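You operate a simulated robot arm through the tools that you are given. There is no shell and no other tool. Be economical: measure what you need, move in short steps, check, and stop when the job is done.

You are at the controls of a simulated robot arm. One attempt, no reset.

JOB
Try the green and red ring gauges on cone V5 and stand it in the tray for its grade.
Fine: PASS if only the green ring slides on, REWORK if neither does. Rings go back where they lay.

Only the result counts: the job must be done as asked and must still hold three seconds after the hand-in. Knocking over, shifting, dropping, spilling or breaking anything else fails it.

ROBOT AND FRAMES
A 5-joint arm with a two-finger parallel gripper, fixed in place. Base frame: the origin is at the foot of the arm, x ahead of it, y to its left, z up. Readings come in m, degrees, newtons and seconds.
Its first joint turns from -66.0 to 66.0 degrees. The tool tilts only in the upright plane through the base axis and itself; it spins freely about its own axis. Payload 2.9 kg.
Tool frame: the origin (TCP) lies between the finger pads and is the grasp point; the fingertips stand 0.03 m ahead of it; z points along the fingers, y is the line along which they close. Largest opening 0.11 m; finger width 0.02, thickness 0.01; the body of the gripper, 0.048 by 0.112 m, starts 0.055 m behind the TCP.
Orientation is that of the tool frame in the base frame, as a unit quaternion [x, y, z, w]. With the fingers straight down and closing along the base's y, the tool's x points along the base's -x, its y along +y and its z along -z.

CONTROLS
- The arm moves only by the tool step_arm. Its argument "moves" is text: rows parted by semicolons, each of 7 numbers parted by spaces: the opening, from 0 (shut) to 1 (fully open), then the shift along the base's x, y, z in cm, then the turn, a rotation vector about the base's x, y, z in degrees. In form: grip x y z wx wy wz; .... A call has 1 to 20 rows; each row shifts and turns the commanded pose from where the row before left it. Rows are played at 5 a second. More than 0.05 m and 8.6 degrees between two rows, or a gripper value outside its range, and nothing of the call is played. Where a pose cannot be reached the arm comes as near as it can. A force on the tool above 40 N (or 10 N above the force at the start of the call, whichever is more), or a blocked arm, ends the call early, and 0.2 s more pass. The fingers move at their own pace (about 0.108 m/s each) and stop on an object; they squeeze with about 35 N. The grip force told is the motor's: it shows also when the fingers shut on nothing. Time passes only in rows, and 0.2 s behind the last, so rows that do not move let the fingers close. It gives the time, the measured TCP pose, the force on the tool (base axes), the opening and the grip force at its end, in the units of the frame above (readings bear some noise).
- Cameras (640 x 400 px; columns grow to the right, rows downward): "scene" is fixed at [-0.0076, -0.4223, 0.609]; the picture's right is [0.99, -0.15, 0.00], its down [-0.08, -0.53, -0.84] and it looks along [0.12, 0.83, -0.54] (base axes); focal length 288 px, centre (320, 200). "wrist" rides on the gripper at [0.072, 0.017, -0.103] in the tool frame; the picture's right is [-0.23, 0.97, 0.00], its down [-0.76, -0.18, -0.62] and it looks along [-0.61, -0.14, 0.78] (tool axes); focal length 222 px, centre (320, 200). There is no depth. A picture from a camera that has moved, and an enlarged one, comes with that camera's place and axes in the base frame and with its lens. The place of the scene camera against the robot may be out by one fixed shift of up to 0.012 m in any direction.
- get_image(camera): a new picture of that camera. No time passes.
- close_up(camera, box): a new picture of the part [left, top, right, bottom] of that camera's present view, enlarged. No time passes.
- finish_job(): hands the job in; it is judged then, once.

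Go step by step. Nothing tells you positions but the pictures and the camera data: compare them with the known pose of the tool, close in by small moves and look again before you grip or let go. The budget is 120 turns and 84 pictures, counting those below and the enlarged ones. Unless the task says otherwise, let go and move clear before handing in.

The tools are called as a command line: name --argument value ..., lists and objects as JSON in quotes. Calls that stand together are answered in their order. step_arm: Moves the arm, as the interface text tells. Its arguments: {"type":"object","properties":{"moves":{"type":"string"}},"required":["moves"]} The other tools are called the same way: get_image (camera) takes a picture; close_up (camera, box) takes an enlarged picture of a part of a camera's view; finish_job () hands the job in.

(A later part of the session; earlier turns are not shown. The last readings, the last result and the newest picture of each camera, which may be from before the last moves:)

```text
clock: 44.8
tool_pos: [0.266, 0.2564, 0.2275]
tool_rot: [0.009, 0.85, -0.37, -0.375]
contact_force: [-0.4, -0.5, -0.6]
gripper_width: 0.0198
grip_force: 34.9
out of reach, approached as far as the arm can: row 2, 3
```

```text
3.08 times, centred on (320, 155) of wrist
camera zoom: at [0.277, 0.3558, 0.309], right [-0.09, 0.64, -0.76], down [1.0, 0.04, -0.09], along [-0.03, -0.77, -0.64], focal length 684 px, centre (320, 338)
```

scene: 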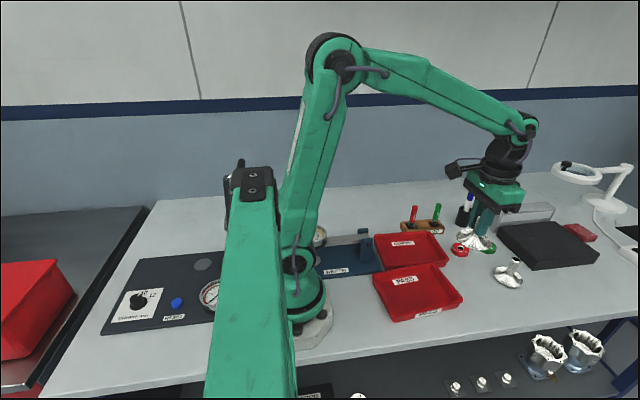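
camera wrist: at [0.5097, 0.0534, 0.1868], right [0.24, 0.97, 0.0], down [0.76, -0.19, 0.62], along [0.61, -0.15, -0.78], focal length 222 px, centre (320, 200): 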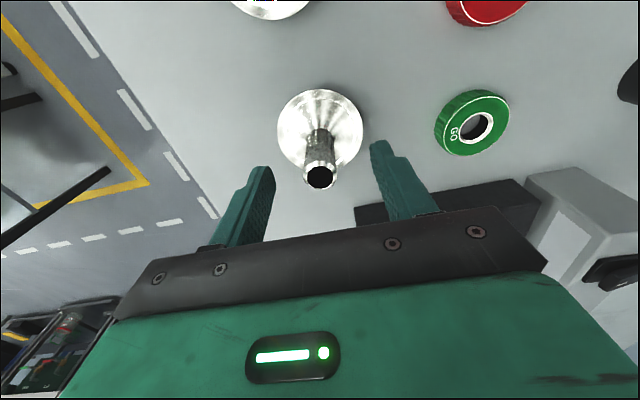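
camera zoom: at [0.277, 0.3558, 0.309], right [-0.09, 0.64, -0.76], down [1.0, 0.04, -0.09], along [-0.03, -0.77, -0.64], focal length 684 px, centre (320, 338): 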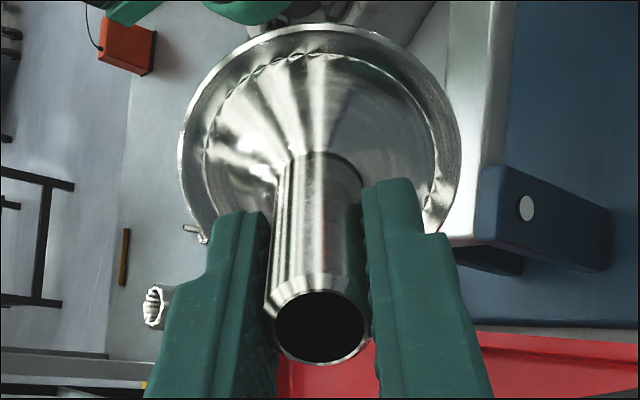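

step_arm --moves "0 0.5 0.5 0.5 5 -5 0;0 0.5 0.5 0.5 5 -5 0;0 0.5 0.5 0.5 5 -5 0;0 0.5 0.5 0.5 5 -5 0;0 0 0 2 5 -5 0;0 0 0 3 5 -5 0;0 0 0 3 5 -5 0;0 0 0 3 5 -5 0;0 0 0 3 5 -5 0;0 0 0 3 0 0 8;0 0 0 3 0 0 8;0 0 0 3 0 0 8;0 0 0 0 0 0 8;0 0 0 0 0 0 8;0 0 0 0 0 0 8;0 0 0 0 0 0 8;0 0 0 0 0 0 8;0 0 0 0 0 0 8;0 0 0 0 0 0 8"

get_image --camera "wrist"

```text
clock: 48.8
tool_pos: [0.2836, 0.2789, 0.4775]
tool_rot: [-0.639, 0.769, 0.0, 0.001]
contact_force: [-0.1, 0.1, -1.3]
gripper_width: 0.0198
grip_force: 34.9
```

```text
39 pictures are left
camera wrist: at [0.2566, 0.2102, 0.5817], right [-0.92, 0.4, 0.0], down [0.31, 0.72, 0.62], along [0.25, 0.57, -0.78], focal length 222 px, centre (320, 200)
```

wrist: 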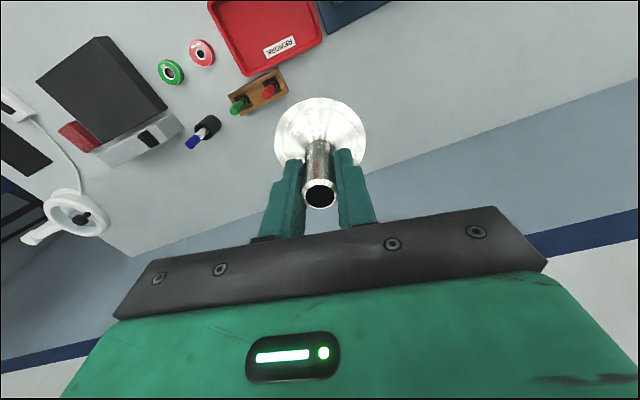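

step_arm --moves "0 0 0 0 0 0 -8;0 0 0 0 0 0 -8;0 0 0 0 0 0 -8;0 0 0 0 0 0 -8;0 0 0 0 0 0 -8;0 0 0 0 0 0 -8;0 0 0 0 0 0 -8;0 0 0 0 0 0 -8;0 0 0 0 0 0 -8;0 0 0 0 0 0 -8;0 0 0 0 0 0 -8;0 0 0 0 0 0 -8;0 0 0 0 0 0 -8;0 0 0 0 0 0 -8;0 0 0 0 0 0 -8;0 0 0 0 0 0 -8;0 0 0 0 0 0 -8;0 0 0 0 0 0 -8;0 0 0 0 0 0 -8;0 0 0 0 0 0 -8"

step_arm --moves "0 0 0 0 0 0 -8;0 0 0 0 0 0 -8;0 0 0 0 0 0 -8;0 0 0 0 0 0 -8;0 0 0 0 0 0 -8;0 0 0 0 0 0 -8;0 0 0 0 0 0 -8"

get_image --camera "wrist"

```text
clock: 53.0
tool_pos: [0.2854, 0.2766, 0.479]
tool_rot: [0.649, 0.761, 0.0, 0.0]
contact_force: [0.5, 0.2, -2.0]
gripper_width: 0.02
grip_force: 35.3
```

```text
clock: 54.6
tool_pos: [0.3173, 0.2351, 0.4781]
tool_rot: [0.927, 0.374, 0.0, 0.0]
contact_force: [-0.6, 0.1, -1.0]
gripper_width: 0.0198
grip_force: 34.7
out of reach, approached as far as the arm can: row 7
```

```text
38 pictures are left
camera wrist: at [0.3833, 0.2747, 0.5819], right [0.51, -0.86, 0.0], down [-0.67, -0.4, 0.62], along [-0.54, -0.32, -0.78], focal length 222 px, centre (320, 200)
```

wrist: 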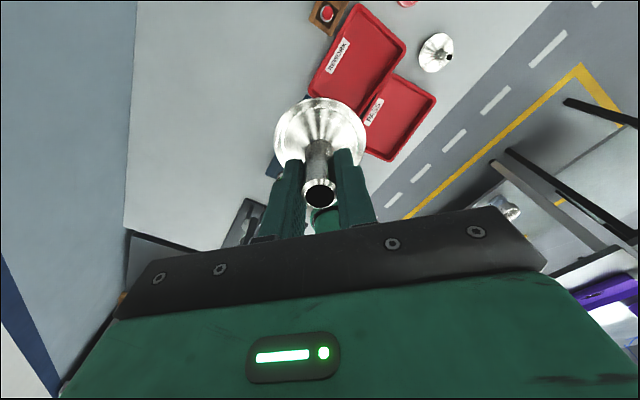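

I'll check the rim and sides of cone B from the scene camera at near-horizontal view, at several spins.

get_image --camera "scene"

close_up --camera "scene" --box '[380, 80, 450, 140]'

```text
37 pictures are left
```

scene: 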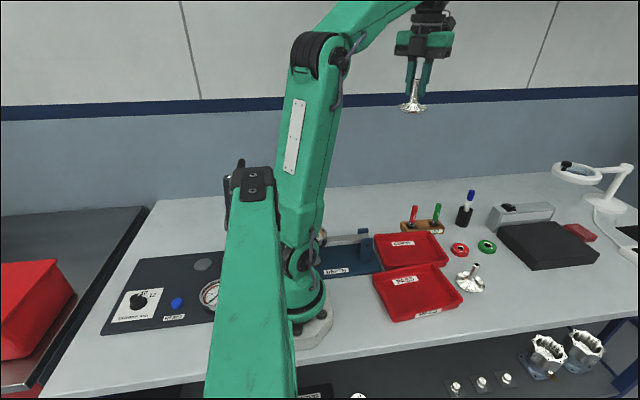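

```text
6.67 times, centred on (415, 110) of scene
camera zoom: at [-0.0076, -0.4223, 0.609], right [0.99, -0.15, 0.0], down [-0.08, -0.53, -0.84], along [0.12, 0.83, -0.54], focal length 1917 px, centre (-313, 800)
```

zoom: 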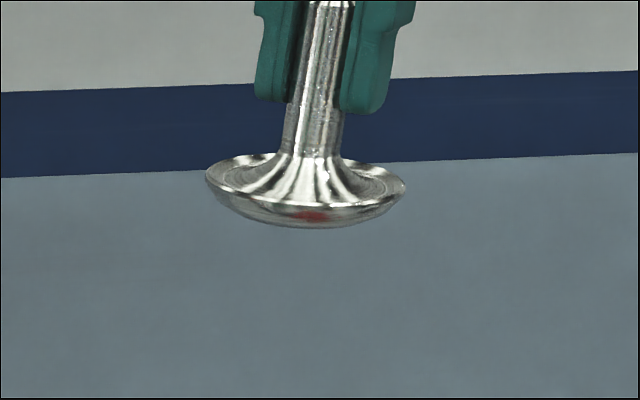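

No mark is found. I'll put cone B back exactly where it stood, then let the ring trials tell more.

step_arm --moves "0 1.54 -1.18 -1.5 0 0 8;0 1.54 -1.18 -1.5 0 0 8;0 1.54 -1.18 -1.5 0 0 8;0 1.54 -1.18 -1.5 0 0 8;0 1.54 -1.18 -1.5 0 0 8;0 1.54 -1.18 -1.5 0 0 8;0 1.54 -1.18 -1.5 0 0 8;0 1.54 -1.18 -1.5 0 0 8;0 1.54 -1.18 -1.5 0 0 8;0 1.54 -1.18 -1.5 0 0 8;0 1.54 -1.18 -1.5 0 0 8;0 1.54 -1.18 -1.5 0 0 8;0 1.54 -1.18 -1.5 0 0 8;0 1.54 -1.18 -1.5 0 0 8;0 1.54 -1.18 -1.5 0 0 8;0 1.54 -1.18 -1.5 0 0 8;0 1.54 -1.18 -1.5 0 0 8;0 0 0 -4 0 0 0;0 0 0 -4 0 0 0;0 0 0 0 0 0 0"

```text
clock: 58.8
tool_pos: [0.5784, 0.0353, 0.1424]
tool_rot: [0.006, 1.0, 0.0, 0.001]
contact_force: [0.6, 0.7, -1.5]
gripper_width: 0.0199
grip_force: 35.0
```

step_arm --moves "0 0.1 0 -3 0 0 0;0 0 0 -3 0 0 0;0 0 0 -1.2 0 0 0;0 0 0 -0.4 0 0 0;0 0 0 -0.2 0 0 0;0 0 0 -0.1 0 0 0;0 0 0 0 0 0 0"

```text
clock: 60.4
tool_pos: [0.5816, 0.0369, 0.0666]
tool_rot: [0.006, 1.0, 0.0, 0.002]
contact_force: [-5.6, 0.1, 21.4]
gripper_width: 0.0201
grip_force: 35.4
```

Contact came a few mm early, so I'll look before releasing.

close_up --camera "scene" --box '[465, 240, 545, 300]'

```text
6.67 times, centred on (505, 270) of scene
camera zoom: at [-0.0077, -0.4224, 0.609], right [0.99, -0.15, 0.0], down [-0.08, -0.53, -0.84], along [0.12, 0.83, -0.54], focal length 1917 px, centre (-913, -267)
```

zoom: 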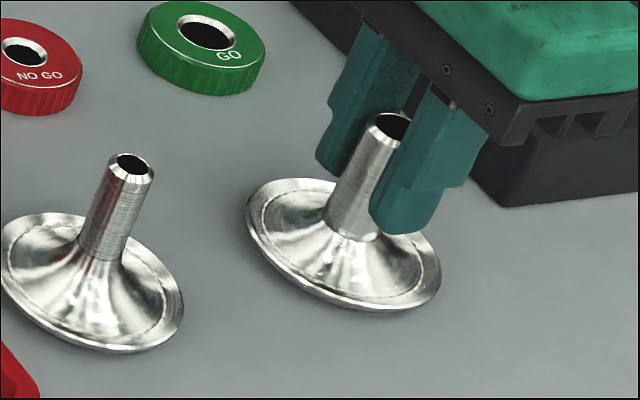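

step_arm --moves "0 0 0 0.2 0 0 0;0.15 0 0 0 0 0 0;0.3 0 0 0 0 0 0;0.6 0 0 0 0 0 0;0.6 0 0 0 0 0 0;0.6 0 0 3 0 0 0;0.6 0 0 4 0 0 0;0.6 0 0 2 0 0 0;0.6 0 0 0 0 0 0"

get_image --camera "wrist"

close_up --camera "scene" --box '[450, 255, 530, 305]'

```text
clock: 62.4
tool_pos: [0.5794, 0.0337, 0.1583]
tool_rot: [0.006, 1.0, 0.0, 0.0]
contact_force: [0.0, -0.9, -0.5]
gripper_width: 0.0658
grip_force: 0.0
```

```text
34 pictures are left
camera wrist: at [0.5084, 0.052, 0.2613], right [0.24, 0.97, 0.0], down [0.76, -0.19, 0.62], along [0.6, -0.15, -0.78], focal length 222 px, centre (320, 200)
```

wrist: 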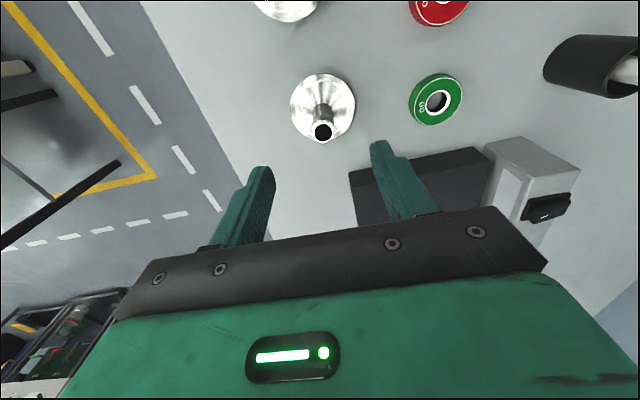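

```text
8.00 times, centred on (490, 280) of scene
camera zoom: at [-0.0076, -0.4224, 0.609], right [0.99, -0.15, 0.0], down [-0.08, -0.53, -0.84], along [0.12, 0.83, -0.54], focal length 2300 px, centre (-1040, -440)
```

zoom: 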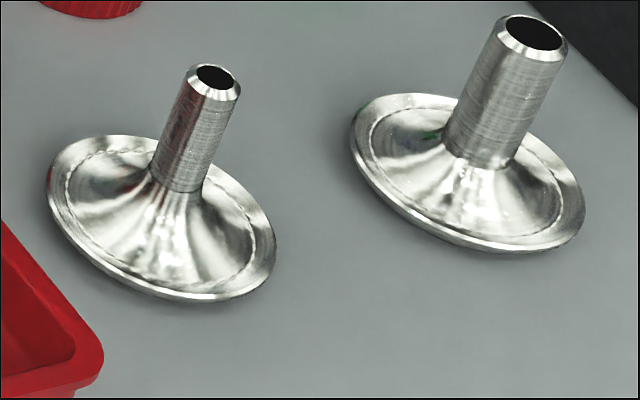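

Both cones are back in place. Next I'll go over the green ring at about (0.599, 0.156).

step_arm --moves "0.75 0.5 3 0 0 0 0;0.75 0.5 3 0 0 0 0;0.75 0.5 3 0 0 0 0;0.75 0.46 3.2 -1 0 0 0;0.75 0 0 -3 0 0 0;0.75 0 0 -3 0 0 0;0.75 0 0 0 0 0 0"

get_image --camera "wrist"

```text
clock: 64.0
tool_pos: [0.6005, 0.157, 0.0873]
tool_rot: [0.007, 1.0, 0.0, -0.001]
contact_force: [0.3, 0.0, 0.1]
gripper_width: 0.0825
grip_force: 0.1
```

```text
32 pictures are left
camera wrist: at [0.5285, 0.1754, 0.19], right [0.24, 0.97, 0.0], down [0.76, -0.19, 0.62], along [0.61, -0.15, -0.78], focal length 222 px, centre (320, 200)
```

wrist: 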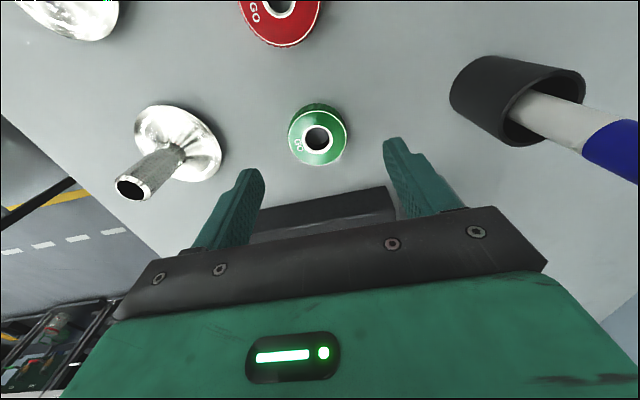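

step_arm --moves "0.75 0 -0.15 -2.5 0 0 0;0.75 0 0 -1.5 0 0 0;0.75 0 0 -0.8 0 0 0;0.75 0 0 -0.3 0 0 0;0.75 0 0 0 0 0 0"

close_up --camera "scene" --box '[440, 220, 530, 280]'

```text
clock: 65.2
tool_pos: [0.6012, 0.1569, 0.0348]
tool_rot: [0.006, 1.0, 0.0, 0.0]
contact_force: [0.0, 0.2, -0.1]
gripper_width: 0.0827
grip_force: 0.0
```

```text
6.67 times, centred on (485, 250) of scene
camera zoom: at [-0.0076, -0.4223, 0.609], right [0.99, -0.15, 0.0], down [-0.08, -0.53, -0.84], along [0.12, 0.83, -0.54], focal length 1917 px, centre (-780, -133)
```

zoom: 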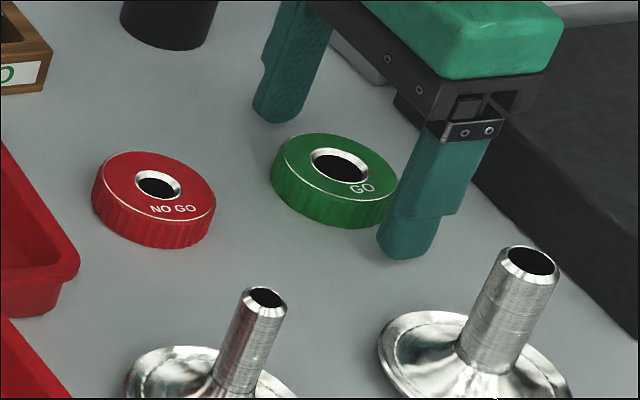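

step_arm --moves "0.75 0 -0.15 0 0 0 0;0.6 0 0 0 0 0 0;0.5 0 0 0 0 0 0;0.4 0 0 0 0 0 0;0.3 0 0 0 0 0 0;0 0 0 0 0 0 0;0 0 0 0 0 0 0"

```text
clock: 66.8
tool_pos: [0.6021, 0.1546, 0.0368]
tool_rot: [0.006, 1.0, 0.0, 0.0]
contact_force: [-0.5, -0.2, 0.7]
gripper_width: 0.0492
grip_force: 34.6
```

I have the green ring. I'll lift it and bring it above cone B.

step_arm --moves "0 0 0 2 0 0 0;0 0 0 4 0 0 0;0 0 0 5 0 0 0;0 -0.5 -3 0 0 0 0;0 -0.5 -3 0 0 0 0;0 -0.5 -3 0 0 0 0;0 -0.5 -2.85 0 0 0 0;0 0 0 0 0 0 0"

get_image --camera "wrist"

close_up --camera "scene" --box '[450, 220, 550, 300]'

```text
clock: 68.6
tool_pos: [0.5811, 0.0386, 0.1448]
tool_rot: [0.006, 1.0, -0.001, 0.0]
contact_force: [0.5, 0.1, -2.1]
gripper_width: 0.0493
grip_force: 35.2
```

```text
30 pictures are left
camera wrist: at [0.5093, 0.0568, 0.2485], right [0.24, 0.97, 0.0], down [0.76, -0.19, 0.62], along [0.61, -0.15, -0.78], focal length 222 px, centre (320, 200)
```

wrist: 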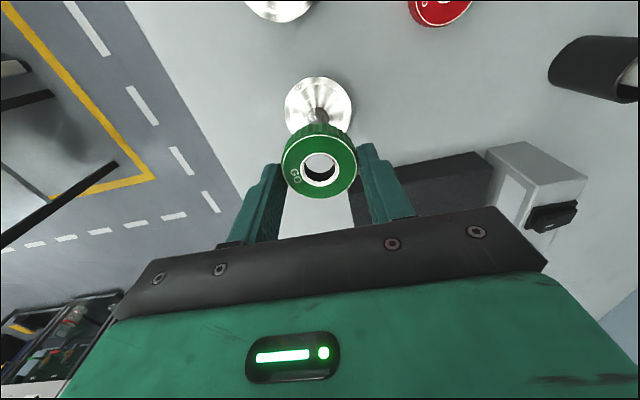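

```text
5.00 times, centred on (500, 260) of scene
camera zoom: at [-0.0076, -0.4224, 0.609], right [0.99, -0.15, 0.0], down [-0.08, -0.53, -0.84], along [0.12, 0.83, -0.54], focal length 1437 px, centre (-580, -100)
```

zoom: 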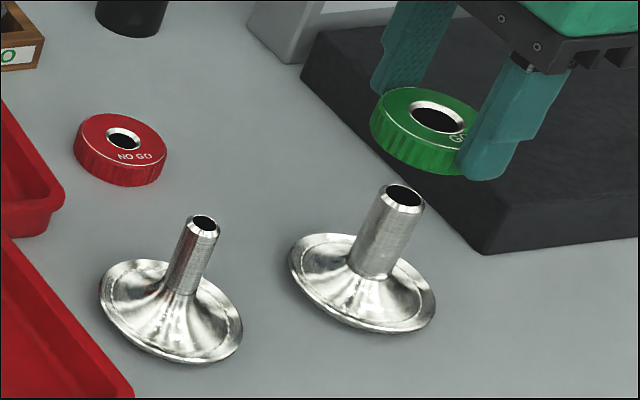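

The ring is centred over the stem by both estimates. I'll lower it gently and watch the force.

step_arm --moves "0 0 -0.05 -2 0 0 0;0 0 0 -1 0 0 0;0 0 0 -0.3 0 0 0;0 0 0 -0.2 0 0 0;0 0 0 -0.2 0 0 0;0 0 0 0 0 0 0"

close_up --camera "scene" --box '[465, 230, 545, 295]'

```text
clock: 70.0
tool_pos: [0.5817, 0.0365, 0.1074]
tool_rot: [0.006, 1.0, 0.0, 0.0]
contact_force: [0.4, 1.0, -1.9]
gripper_width: 0.0491
grip_force: 34.5
```

```text
6.15 times, centred on (505, 262) of scene
camera zoom: at [-0.0076, -0.4223, 0.609], right [0.99, -0.15, 0.0], down [-0.08, -0.53, -0.84], along [0.12, 0.83, -0.54], focal length 1769 px, centre (-818, -185)
```

zoom: 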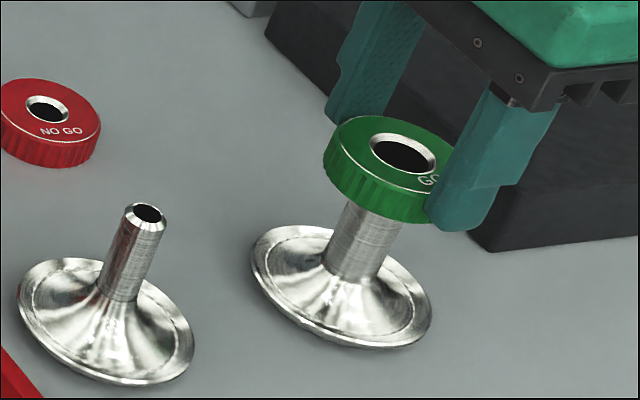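

step_arm --moves "0 0 0 -0.2 0 0 0;0 0 0 -0.2 0 0 0;0 0 0 -0.2 0 0 0;0 0 0 -0.2 0 0 0;0 0 0 0 0 0 0"

close_up --camera "wrist" --box '[265, 120, 375, 220]'

```text
clock: 71.2
tool_pos: [0.5817, 0.0368, 0.1025]
tool_rot: [0.007, 1.0, -0.001, 0.002]
contact_force: [1.2, -2.1, 20.7]
gripper_width: 0.049
grip_force: 34.7
```

```text
4.00 times, centred on (320, 170) of wrist
camera zoom: at [0.5105, 0.0547, 0.2053], right [0.24, 0.97, 0.0], down [0.76, -0.19, 0.63], along [0.61, -0.15, -0.78], focal length 888 px, centre (320, 320)
```

zoom: 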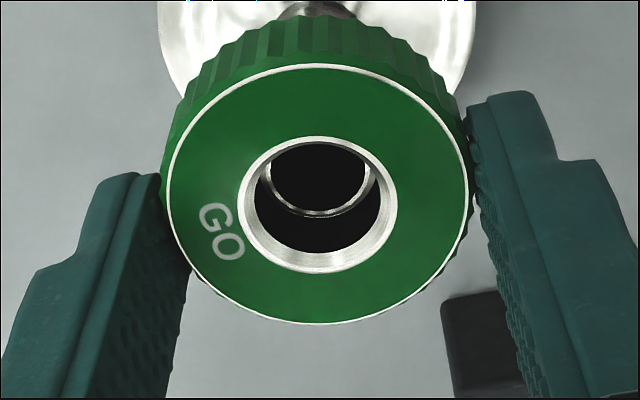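

The chamfers touch with the ring about 2 mm too far in +x. I'll lift slightly, correct and try again.

step_arm --moves "0 0 0 0.5 0 0 0;0 -0.2 0 0 0 0 0;0 0 0 -0.3 0 0 0;0 0 0 -0.2 0 0 0;0 0 0 -0.2 0 0 0;0 0 0 -0.2 0 0 0;0 0 0 0 0 0 0"

close_up --camera "wrist" --box '[265, 120, 375, 220]'

```text
clock: 72.8
tool_pos: [0.579, 0.0361, 0.0993]
tool_rot: [0.007, 1.0, 0.001, 0.003]
contact_force: [2.6, 2.5, 21.8]
gripper_width: 0.0494
grip_force: 34.8
```

```text
4.00 times, centred on (320, 170) of wrist
camera zoom: at [0.5075, 0.0545, 0.2016], right [0.24, 0.97, 0.0], down [0.76, -0.19, 0.63], along [0.61, -0.15, -0.78], focal length 888 px, centre (320, 320)
```

zoom: 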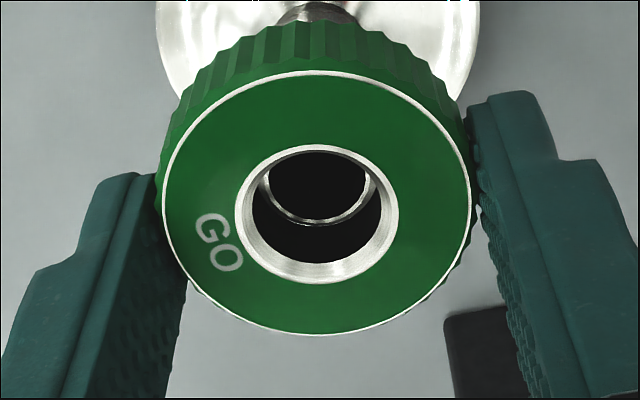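

close_up --camera "scene" --box '[465, 230, 545, 295]'

```text
6.15 times, centred on (505, 262) of scene
camera zoom: at [-0.0077, -0.4224, 0.609], right [0.99, -0.15, 0.0], down [-0.08, -0.53, -0.84], along [0.12, 0.83, -0.54], focal length 1769 px, centre (-818, -185)
```

zoom: 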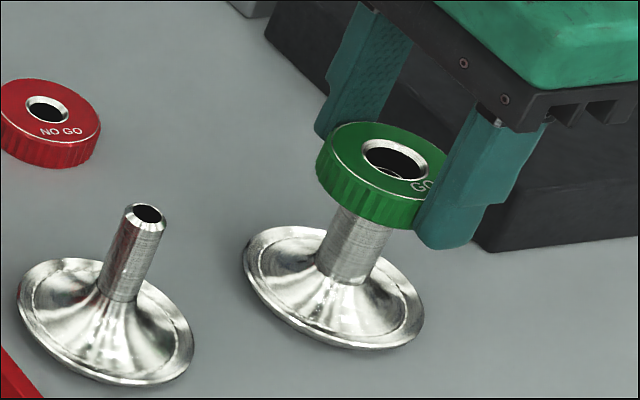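

The cone was nudged a few mm. I'll relax the push and open the fingers slightly, so the ring can centre itself and drop while still caged.

step_arm --moves "0 0 0 0.2 0 0 0;0.43 0 0 0 0 0 0;0.48 0 0 0 0 0 0;0.48 0 0 0 0 0 0"

close_up --camera "scene" --box '[465, 230, 545, 295]'

```text
clock: 73.8
tool_pos: [0.5773, 0.0362, 0.0979]
tool_rot: [0.006, 1.0, 0.0, 0.0]
contact_force: [-0.6, 0.3, 0.0]
gripper_width: 0.0528
grip_force: 0.1
```

```text
6.15 times, centred on (505, 262) of scene
camera zoom: at [-0.0076, -0.4224, 0.609], right [0.99, -0.15, 0.0], down [-0.08, -0.53, -0.84], along [0.12, 0.83, -0.54], focal length 1769 px, centre (-818, -185)
```

zoom: 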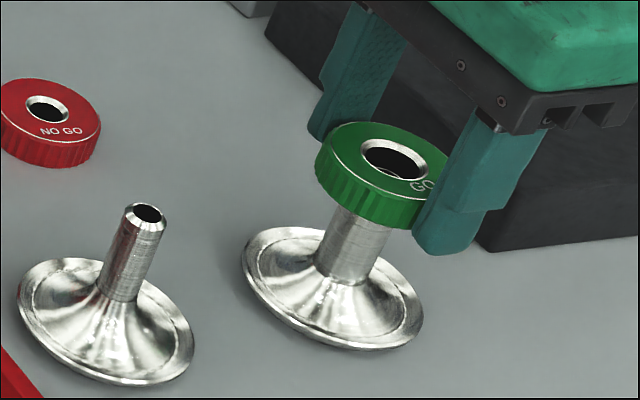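

close_up --camera "wrist" --box '[265, 120, 375, 220]'

```text
4.00 times, centred on (320, 170) of wrist
camera zoom: at [0.5063, 0.054, 0.2012], right [0.24, 0.97, 0.0], down [0.76, -0.19, 0.62], along [0.6, -0.15, -0.78], focal length 888 px, centre (320, 320)
```

zoom: 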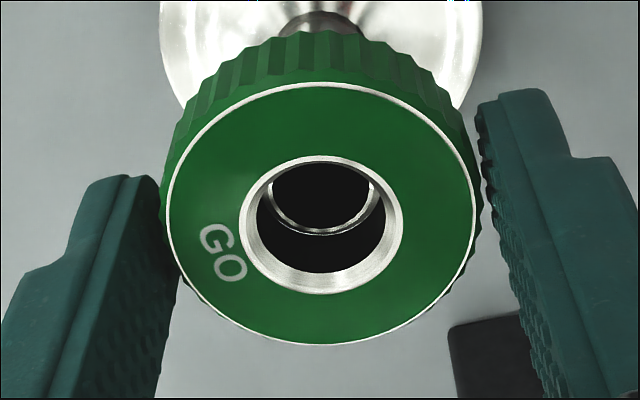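

The ring rests concentric on the stem tip and hasn't dropped. I'll regrip it and press lightly with tiny wiggles, to be sure it isn't just a misalignment.

step_arm --moves "0 0 0 0 0 0 0;0 0 0 0 0 0 0;0 0 0 -0.15 0 0 0;0 0.08 0 0 0 0 0;0 -0.08 0.08 -0.05 0 0 0;0 -0.08 -0.08 0 0 0 0;0 0.08 -0.08 -0.05 0 0 0;0 0 0.08 0 0 0 0;0 0 0 -0.05 0 0 0;0 0 0 0 0 0 0"

close_up --camera "scene" --box '[465, 230, 545, 295]'

```text
clock: 76.0
tool_pos: [0.579, 0.0355, 0.0956]
tool_rot: [0.007, 1.0, 0.0, 0.001]
contact_force: [-2.6, -0.3, 22.2]
gripper_width: 0.0494
grip_force: 35.0
```

```text
6.15 times, centred on (505, 262) of scene
camera zoom: at [-0.0078, -0.4224, 0.609], right [0.99, -0.15, 0.0], down [-0.08, -0.53, -0.84], along [0.12, 0.83, -0.54], focal length 1769 px, centre (-818, -185)
```

zoom: 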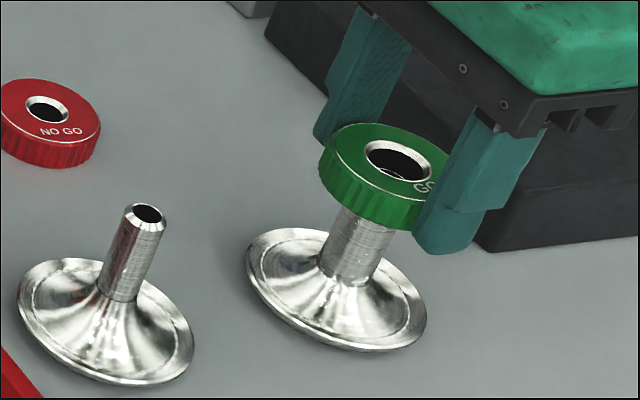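

The green ring clearly won't go onto cone B: it is aligned, and pushing at 22 N doesn't move it. Now I'll try the green ring on cone A.

step_arm --moves "0 0 0 1 0 0 0;0 0 0 4 0 0 0;0 -2.8 -0.05 0 0 0 0;0 -2.8 -0.05 0 0 0 0;0 -2.9 -0.05 0 0 0 0;0 -2.85 -0.05 0 0 0 0;0 0 0 0 0 0 0"

close_up --camera "scene" --box '[430, 220, 530, 300]'

get_image --camera "wrist"

```text
clock: 77.6
tool_pos: [0.466, 0.0326, 0.1459]
tool_rot: [0.006, 1.0, -0.001, -0.001]
contact_force: [0.1, 0.3, -1.0]
gripper_width: 0.0493
grip_force: 35.0
```

```text
5.00 times, centred on (480, 260) of scene
camera zoom: at [-0.0076, -0.4223, 0.609], right [0.99, -0.15, 0.0], down [-0.08, -0.53, -0.84], along [0.12, 0.83, -0.54], focal length 1437 px, centre (-480, -100)
```

zoom: 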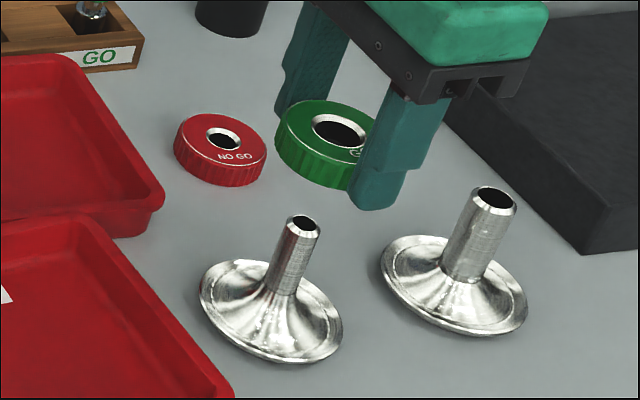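

```text
20 pictures are left
camera wrist: at [0.3946, 0.0521, 0.2497], right [0.24, 0.97, 0.0], down [0.76, -0.19, 0.62], along [0.61, -0.15, -0.78], focal length 222 px, centre (320, 200)
```

wrist: 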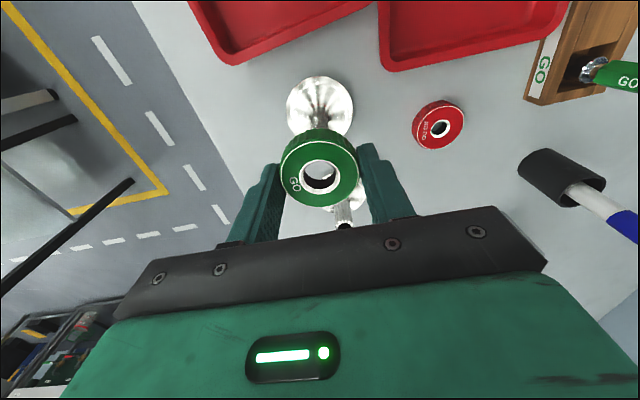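

step_arm --moves "0 0 0 -3 0 0 0;0 0 0 -1 0 0 0;0 0 0 -0.5 0 0 0;0 0 0 -0.4 0 0 0;0 0 0 -0.4 0 0 0;0 0 0 -0.4 0 0 0;0 0 0 -0.4 0 0 0;0 0 0 0 0 0 0"

```text
clock: 79.4
tool_pos: [0.464, 0.0328, 0.0841]
tool_rot: [0.006, 1.0, 0.001, 0.0]
contact_force: [-0.2, -0.8, -2.2]
gripper_width: 0.0492
grip_force: 35.5
```

The green ring passes the tip of cone A freely. I'll go a bit further to be sure.

step_arm --moves "0 0 0 -0.5 0 0 0;0 0 0 -0.5 0 0 0;0 0 0 -0.5 0 0 0;0 0 0 0 0 0 0"

close_up --camera "scene" --box '[430, 230, 530, 300]'

```text
clock: 80.4
tool_pos: [0.4651, 0.033, 0.0688]
tool_rot: [0.006, 1.0, -0.001, 0.0]
contact_force: [-0.3, 0.0, -1.6]
gripper_width: 0.0492
grip_force: 35.3
```

```text
5.71 times, centred on (480, 265) of scene
camera zoom: at [-0.0076, -0.4223, 0.609], right [0.99, -0.15, 0.0], down [-0.08, -0.53, -0.84], along [0.12, 0.83, -0.54], focal length 1643 px, centre (-594, -171)
```

zoom: 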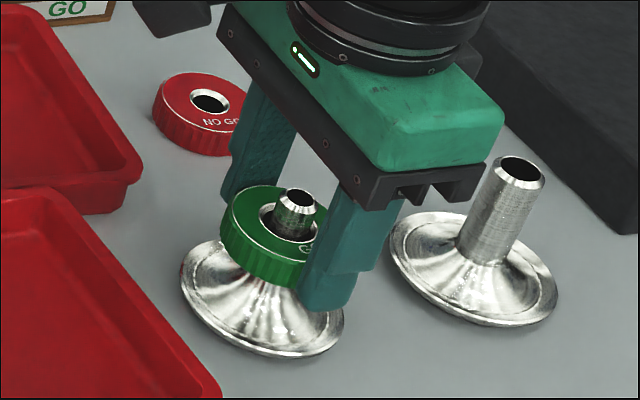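

I see some speckle on cone B's flange, so I'll take one close look.

close_up --camera "scene" --box '[494, 262, 526, 290]'

```text
14.29 times, centred on (510, 276) of scene
camera zoom: at [-0.0076, -0.4223, 0.609], right [0.99, -0.15, 0.0], down [-0.08, -0.53, -0.84], along [0.12, 0.83, -0.54], focal length 4107 px, centre (-2394, -886)
```

zoom: 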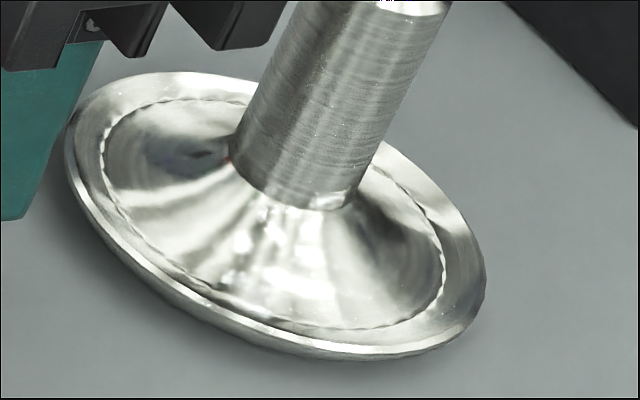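

Only reflections. I'll return the green ring to its place.

step_arm --moves "0 0 0 4 0 0 0;0 0 0 4 0 0 0;0 3.4 3 0 0 0 0;0 3.4 3 0 0 0 0;0 3.4 3 0 0 0 0;0 3.35 3.1 0 0 0 0;0 0 0 -4 0 0 0;0 0 0 -4 0 0 0;0 0 0 -2.5 0 0 0;0 0 0 -0.6 0 0 0;0 0 0 0 0 0 0"

```text
clock: 82.8
tool_pos: [0.5998, 0.1576, 0.0383]
tool_rot: [0.006, 1.0, 0.0, 0.001]
contact_force: [0.5, 0.9, -1.8]
gripper_width: 0.049
grip_force: 35.3
```

step_arm --moves "0 0 0 -0.2 0 0 0;0 0 0 -0.15 0 0 0;0 0 0 -0.15 0 0 0;0 0 0 0 0 0 0"

close_up --camera "scene" --box '[440, 220, 530, 280]'

```text
clock: 83.8
tool_pos: [0.6005, 0.1553, 0.0333]
tool_rot: [0.006, 1.0, 0.0, 0.001]
contact_force: [0.5, -1.0, -1.4]
gripper_width: 0.0492
grip_force: 35.3
```

```text
6.67 times, centred on (485, 250) of scene
camera zoom: at [-0.0076, -0.4223, 0.609], right [0.99, -0.15, 0.0], down [-0.08, -0.53, -0.84], along [0.12, 0.83, -0.54], focal length 1917 px, centre (-780, -133)
```

zoom: 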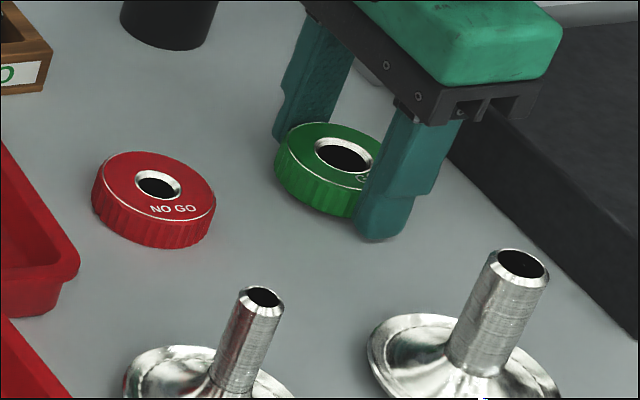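

The ring is about 3 mm above the table and roughly 1.5 mm in +x. I'll correct and lower to contact.

step_arm --moves "0 -0.15 0 -0.15 0 0 0;0 0 0 -0.1 0 0 0;0.43 0 0 0 0 0 0;0.55 0 0 0 0 0 0;0.75 0 0 0 0 0 0;0.75 0 0 3 0 0 0;0.75 0 0 4 0 0 0;0.75 0 0 0 0 0 0"

close_up --camera "scene" --box '[440, 220, 530, 280]'

```text
clock: 85.6
tool_pos: [0.5972, 0.1544, 0.1024]
tool_rot: [0.006, 1.0, 0.0, 0.0]
contact_force: [-0.8, -0.4, -0.5]
gripper_width: 0.0825
grip_force: 0.1
```

```text
6.67 times, centred on (485, 250) of scene
camera zoom: at [-0.0076, -0.4224, 0.609], right [0.99, -0.15, 0.0], down [-0.08, -0.53, -0.84], along [0.12, 0.83, -0.54], focal length 1917 px, centre (-780, -133)
```

zoom: 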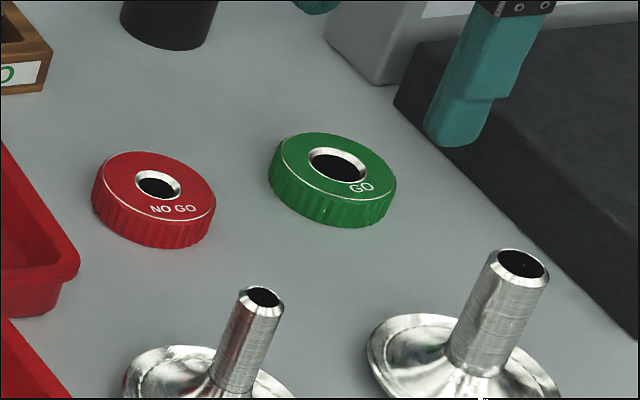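

The green ring is back within about 1 mm. Now for the red ring.

step_arm --moves "0.75 -3 0 0 0 0 0;0.75 -3 0 0 0 0 0;0.75 -2.6 0 -1 0 0 0;0.75 0 0 0 0 0 0"

get_image --camera "wrist"

```text
clock: 86.6
tool_pos: [0.5123, 0.1558, 0.0903]
tool_rot: [0.006, 1.0, 0.0, 0.0]
contact_force: [0.6, 0.8, 0.2]
gripper_width: 0.0824
grip_force: 0.1
```

```text
15 pictures are left
camera wrist: at [0.4418, 0.1742, 0.1957], right [0.24, 0.97, 0.0], down [0.76, -0.19, 0.62], along [0.61, -0.15, -0.78], focal length 222 px, centre (320, 200)
```

wrist: 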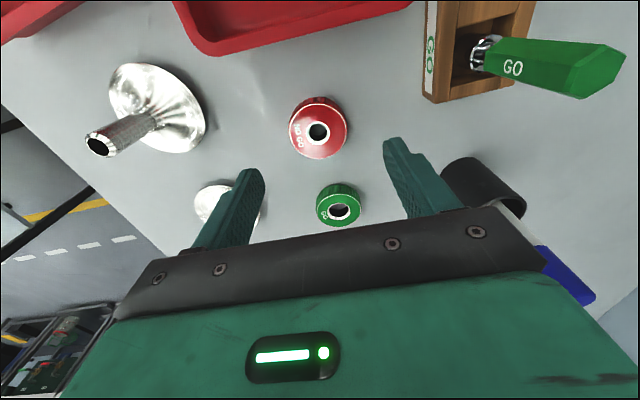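

step_arm --moves "0.75 -0.1 0 -2.5 0 0 0;0.75 0 0 -1.7 0 0 0;0.75 0 0 -0.9 0 0 0;0.75 0 0 -0.4 0 0 0;0.6 0 0 0 0 0 0;0.5 0 0 0 0 0 0;0.4 0 0 0 0 0 0;0 0 0 0 0 0 0;0 0 0 0 0 0 0"

```text
clock: 88.6
tool_pos: [0.5129, 0.1538, 0.0352]
tool_rot: [0.007, 1.0, 0.0, 0.0]
contact_force: [-0.6, 0.6, 0.1]
gripper_width: 0.0491
grip_force: 35.3
```

I have the red ring. I'll carry it above cone A.

step_arm --moves "0 0 0 2 0 0 0;0 0 0 4 0 0 0;0 0 0 4.3 0 0 0;0 -1.15 -3 0 0 0 0;0 -1.15 -3 0 0 0 0;0 -1.15 -3 0 0 0 0;0 -1.1 -3.15 0 0 0 0;0 0 0 -2.7 0 0 0;0 0 0 0 0 0 0"

close_up --camera "wrist" --box '[265, 100, 375, 220]'

```text
clock: 90.6
tool_pos: [0.4659, 0.0347, 0.11]
tool_rot: [0.006, 1.0, 0.0, 0.001]
contact_force: [-0.8, -0.6, -1.8]
gripper_width: 0.049
grip_force: 35.3
```

```text
3.33 times, centred on (320, 160) of wrist
camera zoom: at [0.3946, 0.0528, 0.2132], right [0.24, 0.97, 0.0], down [0.76, -0.19, 0.62], along [0.61, -0.15, -0.78], focal length 740 px, centre (320, 333)
```

zoom: 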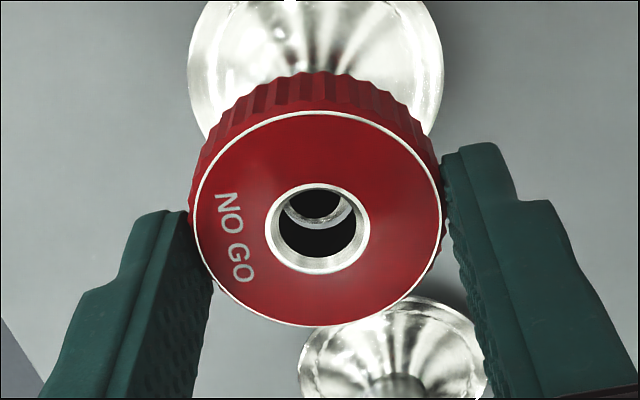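

The stem looks about 2 mm further in +x than the ring. I'll correct that and lower gently.

step_arm --moves "0 0.2 0 0 0 0 0;0 0 0 -0.3 0 0 0;0 0 0 -0.2 0 0 0;0 0 0 -0.2 0 0 0;0 0 0 -0.1 0 0 0;0 0 0 0 0 0 0"

close_up --camera "wrist" --box '[265, 100, 375, 220]'

```text
clock: 92.0
tool_pos: [0.4688, 0.0345, 0.1046]
tool_rot: [0.006, 1.0, 0.0, 0.001]
contact_force: [-4.7, -0.5, 20.2]
gripper_width: 0.0492
grip_force: 34.4
```

```text
3.33 times, centred on (320, 160) of wrist
camera zoom: at [0.3974, 0.0523, 0.2078], right [0.24, 0.97, 0.0], down [0.76, -0.19, 0.63], along [0.61, -0.15, -0.78], focal length 740 px, centre (320, 333)
```

zoom: 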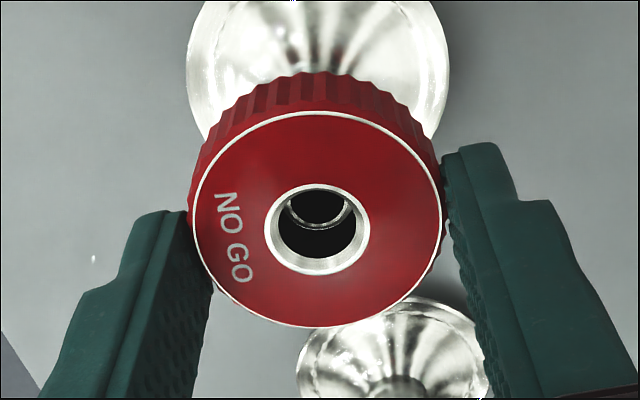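

Contact, with a sideways force toward -x. I'll lift, shift 1 mm back, set it lightly and open a little so the ring can settle by itself.

step_arm --moves "0 0 0 0.5 0 0 0;0 -0.1 0 0 0 0 0;0 0 0 -0.3 0 0 0;0 0 0 -0.15 0 0 0;0 0 0 0 0 0 0"

```text
clock: 93.2
tool_pos: [0.4669, 0.0336, 0.1038]
tool_rot: [0.006, 1.0, 0.0, 0.001]
contact_force: [-1.1, 0.9, 4.3]
gripper_width: 0.049
grip_force: 35.4
```

step_arm --moves "0.44 0 0 0 0 0 0;0.47 0 0 0 0 0 0;0.47 0 0 0 0 0 0;0 0 0 0 0 0 0;0 0 0 0 0 0 0;0 0 0 -0.15 0 0 0;0 0 0 0 0 0 0"

close_up --camera "scene" --box '[440, 230, 520, 295]'

```text
clock: 94.8
tool_pos: [0.4683, 0.0341, 0.1041]
tool_rot: [0.006, 1.0, 0.0, 0.001]
contact_force: [-6.9, 1.6, 19.3]
gripper_width: 0.0491
grip_force: 35.0
```

```text
6.15 times, centred on (480, 262) of scene
camera zoom: at [-0.0077, -0.4224, 0.609], right [0.99, -0.15, 0.0], down [-0.08, -0.53, -0.84], along [0.12, 0.83, -0.54], focal length 1769 px, centre (-665, -185)
```

zoom: 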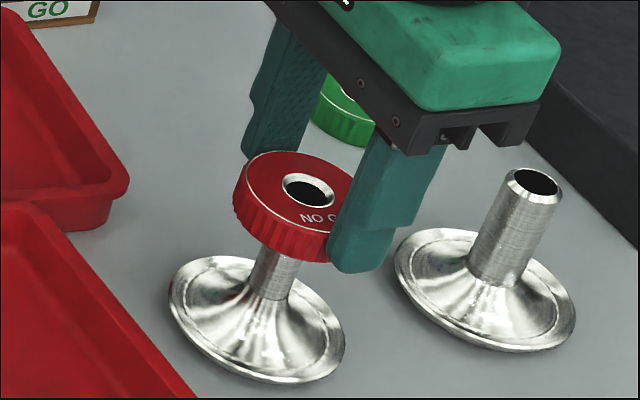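

The red ring seems to stop on the tip of cone A. The clearance matters, so I'll look closely at the bore against the stem.

close_up --camera "wrist" --box '[298, 152, 340, 184]'

```text
12.50 times, centred on (319, 168) of wrist
camera zoom: at [0.3969, 0.0524, 0.2074], right [0.24, 0.97, 0.0], down [0.76, -0.19, 0.62], along [0.61, -0.15, -0.78], focal length 2776 px, centre (332, 600)
```

zoom: 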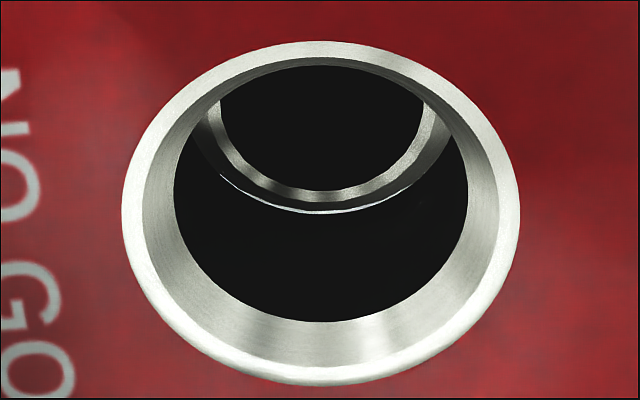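

Visually the bore (about 15.3 mm) and the stem (about 14.9 mm) are close. I'll do a proper free test: release the ring in the cage of the fingers, tap it gently, then close and read the width to see whether it dropped.

step_arm --moves "0 0 0 0.2 0 0 0;0.47 0 0 0 0 0 0;0.49 0 0 0 0 0 0;0.49 0 0.2 0 0 0 0;0.49 0 -0.2 0 0 0 0;0.49 0 -0.2 0 0 0 0;0.49 0 0.2 0 0 0 0;0.47 0 0.1 0 0 0 3;0.47 0 -0.1 0 0 0 -3;0.47 0 0 0 0 0 0;0 0 0 0 0 0 0;0 0 0 0 0 0 0"

```text
clock: 97.4
tool_pos: [0.4658, 0.034, 0.1055]
tool_rot: [0.006, 1.0, 0.0, -0.001]
contact_force: [0.1, 0.3, -0.7]
gripper_width: 0.0487
grip_force: 35.5
```

The ring still sits on the tip. Jamming from small misalignment could fool me, so I'll do a careful spiral search under light pressure: if it fits, the ring will drop in and the force will vanish.

step_arm --moves "0 0.03 0 -0.1 0 0 0;0 0 0.03 0 0 0 0;0 -0.03 0 0 0 0 0;0 -0.03 0 0 0 0 0;0 0 -0.03 0 0 0 0;0 0 -0.03 0 0 0 0;0 0.03 0 0 0 0 0;0 0.03 0 0 0 0 0;0 0.03 0 0 0 0 0;0 0 0.03 0 0 0 0;0 0 0.03 0 0 0 0;0 0 0.03 0 0 0 0;0 -0.03 0 0 0 0 0;0 -0.03 0 0 0 0 0;0 -0.03 0 0 0 0 0;0 -0.03 0 0 0 0 0;0 0 -0.03 0 0 0 0;0 0 -0.03 0 0 0 0;0 0 -0.03 0 0 0 0;0 0 -0.03 0 0 0 0"

```text
clock: 101.6
tool_pos: [0.4662, 0.0331, 0.1037]
tool_rot: [0.005, 1.0, 0.0, 0.0]
contact_force: [4.7, -0.1, 12.1]
gripper_width: 0.0489
grip_force: 35.0
```

There was no capture, and the sideways force behaves as if self-centring. I'll do one true tapping test: ring resting free, fingers loosely around it and nudging it from side to side.

step_arm --moves "0 0.06 0.06 0.1 0 0 0;0.46 0 0 0 0 0 0;0.46 0 0.1 0 0 0 0;0.46 0 -0.1 0 0 0 0;0.46 0 -0.1 0 0 0 0;0.46 0 0.1 0 0 0 0;0.46 0 0.13 0 0 0 4;0.46 0 -0.13 0 0 0 -4;0.46 0 -0.13 0 0 0 -4;0.46 0 0.13 0 0 0 4;0.46 0 0.1 0 0 0 8;0.46 0 -0.1 0 0 0 -8;0.46 0 -0.1 0 0 0 -8;0.46 0 0.1 0 0 0 8;0.46 0 0 0 0 0 0;0.42 0 0 0 0 0 0;0.42 0 0 0 0 0 0"

close_up --camera "scene" --box '[440, 230, 520, 295]'

```text
clock: 105.2
tool_pos: [0.4686, 0.0345, 0.1045]
tool_rot: [0.006, 1.0, 0.0, 0.0]
contact_force: [-0.2, -1.5, -0.2]
gripper_width: 0.0492
grip_force: 35.2
```

```text
6.15 times, centred on (480, 262) of scene
camera zoom: at [-0.0076, -0.4223, 0.609], right [0.99, -0.15, 0.0], down [-0.08, -0.53, -0.84], along [0.12, 0.83, -0.54], focal length 1769 px, centre (-665, -185)
```

zoom: 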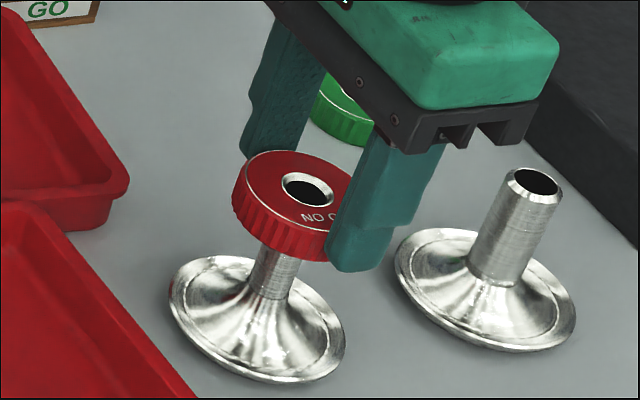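

The red ring definitely stays on the tip: cone A takes green only, while cone B refused green. I'll put the red ring back, then make one more effort to find the V5 mark.

step_arm --moves "0 0 0 0 0 0 0;0 0 0 3 0 0 0;0 1.1 3 0 0 0 0;0 1.1 3 0 0 0 0;0 1.1 3 0 0 0 0;0 1.15 3.15 0 0 0 0;0 0 0 -4 0 0 0;0 0 0 -3.5 0 0 0;0 0 0 -1.5 0 0 0;0 0 0 -0.7 0 0 0;0 0 0 -0.2 0 0 0;0 0 0 0 0 0 0"

```text
clock: 107.8
tool_pos: [0.5135, 0.1542, 0.0348]
tool_rot: [0.007, 1.0, 0.001, 0.001]
contact_force: [-0.6, -6.0, 14.5]
gripper_width: 0.0489
grip_force: 34.8
```

step_arm --moves "0 0 0 0.15 0 0 0;0.46 0 0 0 0 0 0;0.6 0 0 0 0 0 0;0.75 0 0 0 0 0 0;0.75 0 0 4 0 0 0;0.75 0 0 4 0 0 0;0.75 0.1 0.3 1 0 0 -8;0.75 0.1 0.3 1 0 0 -8;0.75 0.1 0.3 1 0 0 -8;0.75 0.1 0.3 0.5 0 0 -8;0.75 0.1 0.3 0 0 0 -8;0.75 0.1 0.3 0 0 0 -8;0.75 0.1 0.3 0 0 0 -8;0.75 0.1 0.3 0 0 0 -8;0.75 0.1 0.3 0 0 0 -8;0.75 0.1 0.3 0 0 0 -8;0.75 0.1 0.3 0 0 0 -8;0.75 0 0 0 0 0 0"

close_up --camera "wrist" --box '[250, 90, 410, 190]'

```text
clock: 111.6
tool_pos: [0.5231, 0.1879, 0.1515]
tool_rot: [0.699, 0.715, 0.0, 0.0]
contact_force: [-0.1, -0.2, 0.5]
gripper_width: 0.0825
grip_force: 0.1
```

```text
4.00 times, centred on (330, 140) of wrist
camera zoom: at [0.5404, 0.261, 0.2555], right [0.98, -0.21, 0.0], down [-0.16, -0.77, 0.62], along [-0.13, -0.61, -0.78], focal length 888 px, centre (280, 440)
```

zoom: 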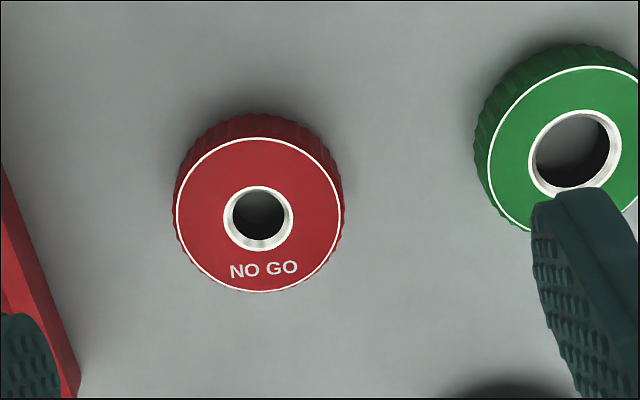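

The framing missed the cones. I'll go back to the earlier +y vantage point and zoom tightly on both stems.

step_arm --moves "0.75 0.1 1.2 3 0 0 0;0.75 0.1 1.2 3 0 0 0;0.75 0.1 1.2 3 0 0 0;0.75 0.1 1.2 3 0 0 0;0.75 0.1 1.3 2.8 0 0 0;0.75 0 0 0 0 0 0"

close_up --camera "wrist" --box '[292, 165, 386, 220]'

```text
clock: 113.0
tool_pos: [0.5308, 0.2495, 0.2999]
tool_rot: [0.699, 0.715, 0.001, 0.0]
contact_force: [-0.2, -0.6, 0.6]
gripper_width: 0.0826
grip_force: 0.1
```

```text
6.81 times, centred on (339, 192) of wrist
camera zoom: at [0.5469, 0.3225, 0.4031], right [0.98, -0.21, 0.0], down [-0.16, -0.77, 0.62], along [-0.13, -0.61, -0.78], focal length 1512 px, centre (191, 251)
```

zoom: 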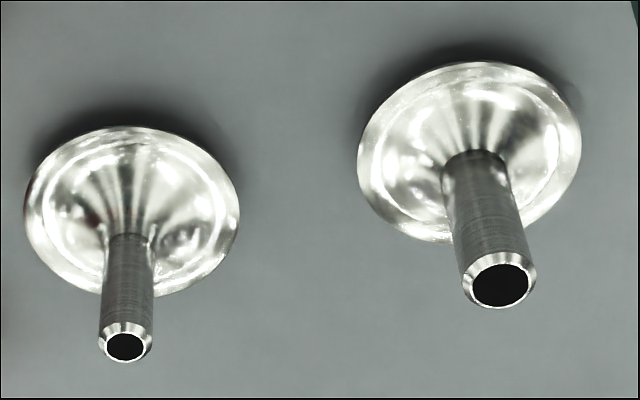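

Both cones are clean on the +y side as well. The only poorly seen side is -y/+x, so I'll take the wrist camera there by turning the other way.

step_arm --moves "0.75 0 -1.1 0 0 0 8;0.75 0 -1.1 0 0 0 8;0.75 0 -1.1 0 0 0 8;0.75 0 -1.1 0 0 0 8;0.75 0 -1.1 0 0 0 8;0.75 0 -1.1 0 0 0 8;0.75 0 -1.1 0 0 0 8;0.75 0 -1.1 0 0 0 8;0.75 0 -1.1 0 0 0 8;0.75 0 -1.1 0 0 0 8;0.75 0 -1.1 0 0 0 8;0.75 0 -1.1 0 0 0 8;0.75 0 -1.1 0 0 0 8;0.75 0 -1.1 0 0 0 8;0.75 0 -1.1 0 0 0 8;0.75 0 -1.1 0 0 0 8;0.75 0 -1.1 0 0 0 8;0.75 0 -1.1 0 0 0 8;0.75 0 -1.1 0 0 0 8;0.75 0 -1.1 0 0 0 8"

step_arm --moves "0.75 0 -1.5 -1.4 0 0 8;0.75 0 -1.5 -1.4 0 0 8;0.75 0 -1.5 -1.4 0 0 8;0.75 0 -1.5 -1.4 0 0 8;0.75 0 -1.5 -1.4 0 0 8;0.75 0 -1.5 -1.4 0 0 8;0.75 0 -1.7 -1.4 0 0 0;0.75 0 0 0 0 0 0"

get_image --camera "wrist"

```text
clock: 117.2
tool_pos: [0.5283, 0.0304, 0.3002]
tool_rot: [-0.582, 0.813, 0.0, 0.0]
contact_force: [-0.5, -0.4, 0.4]
gripper_width: 0.0827
grip_force: 0.1
```

```text
clock: 119.0
tool_pos: [0.5293, -0.0796, 0.201]
tool_rot: [0.863, -0.505, 0.0, -0.001]
contact_force: [-0.7, -0.3, -0.3]
gripper_width: 0.0827
grip_force: 0.1
```

```text
7 pictures are left
camera wrist: at [0.551, -0.1506, 0.304], right [-0.96, -0.28, 0.0], down [-0.22, 0.75, 0.62], along [-0.17, 0.6, -0.78], focal length 222 px, centre (320, 200)
```

wrist: 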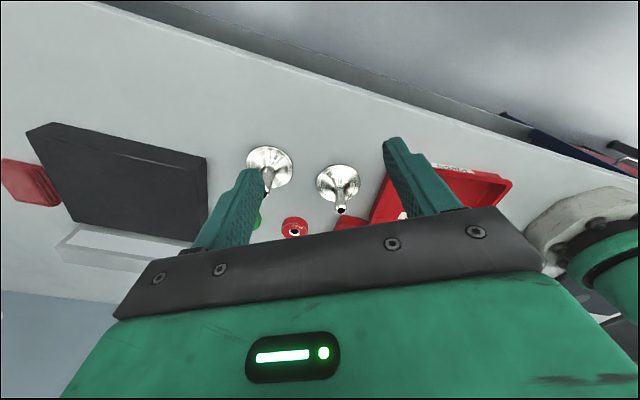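

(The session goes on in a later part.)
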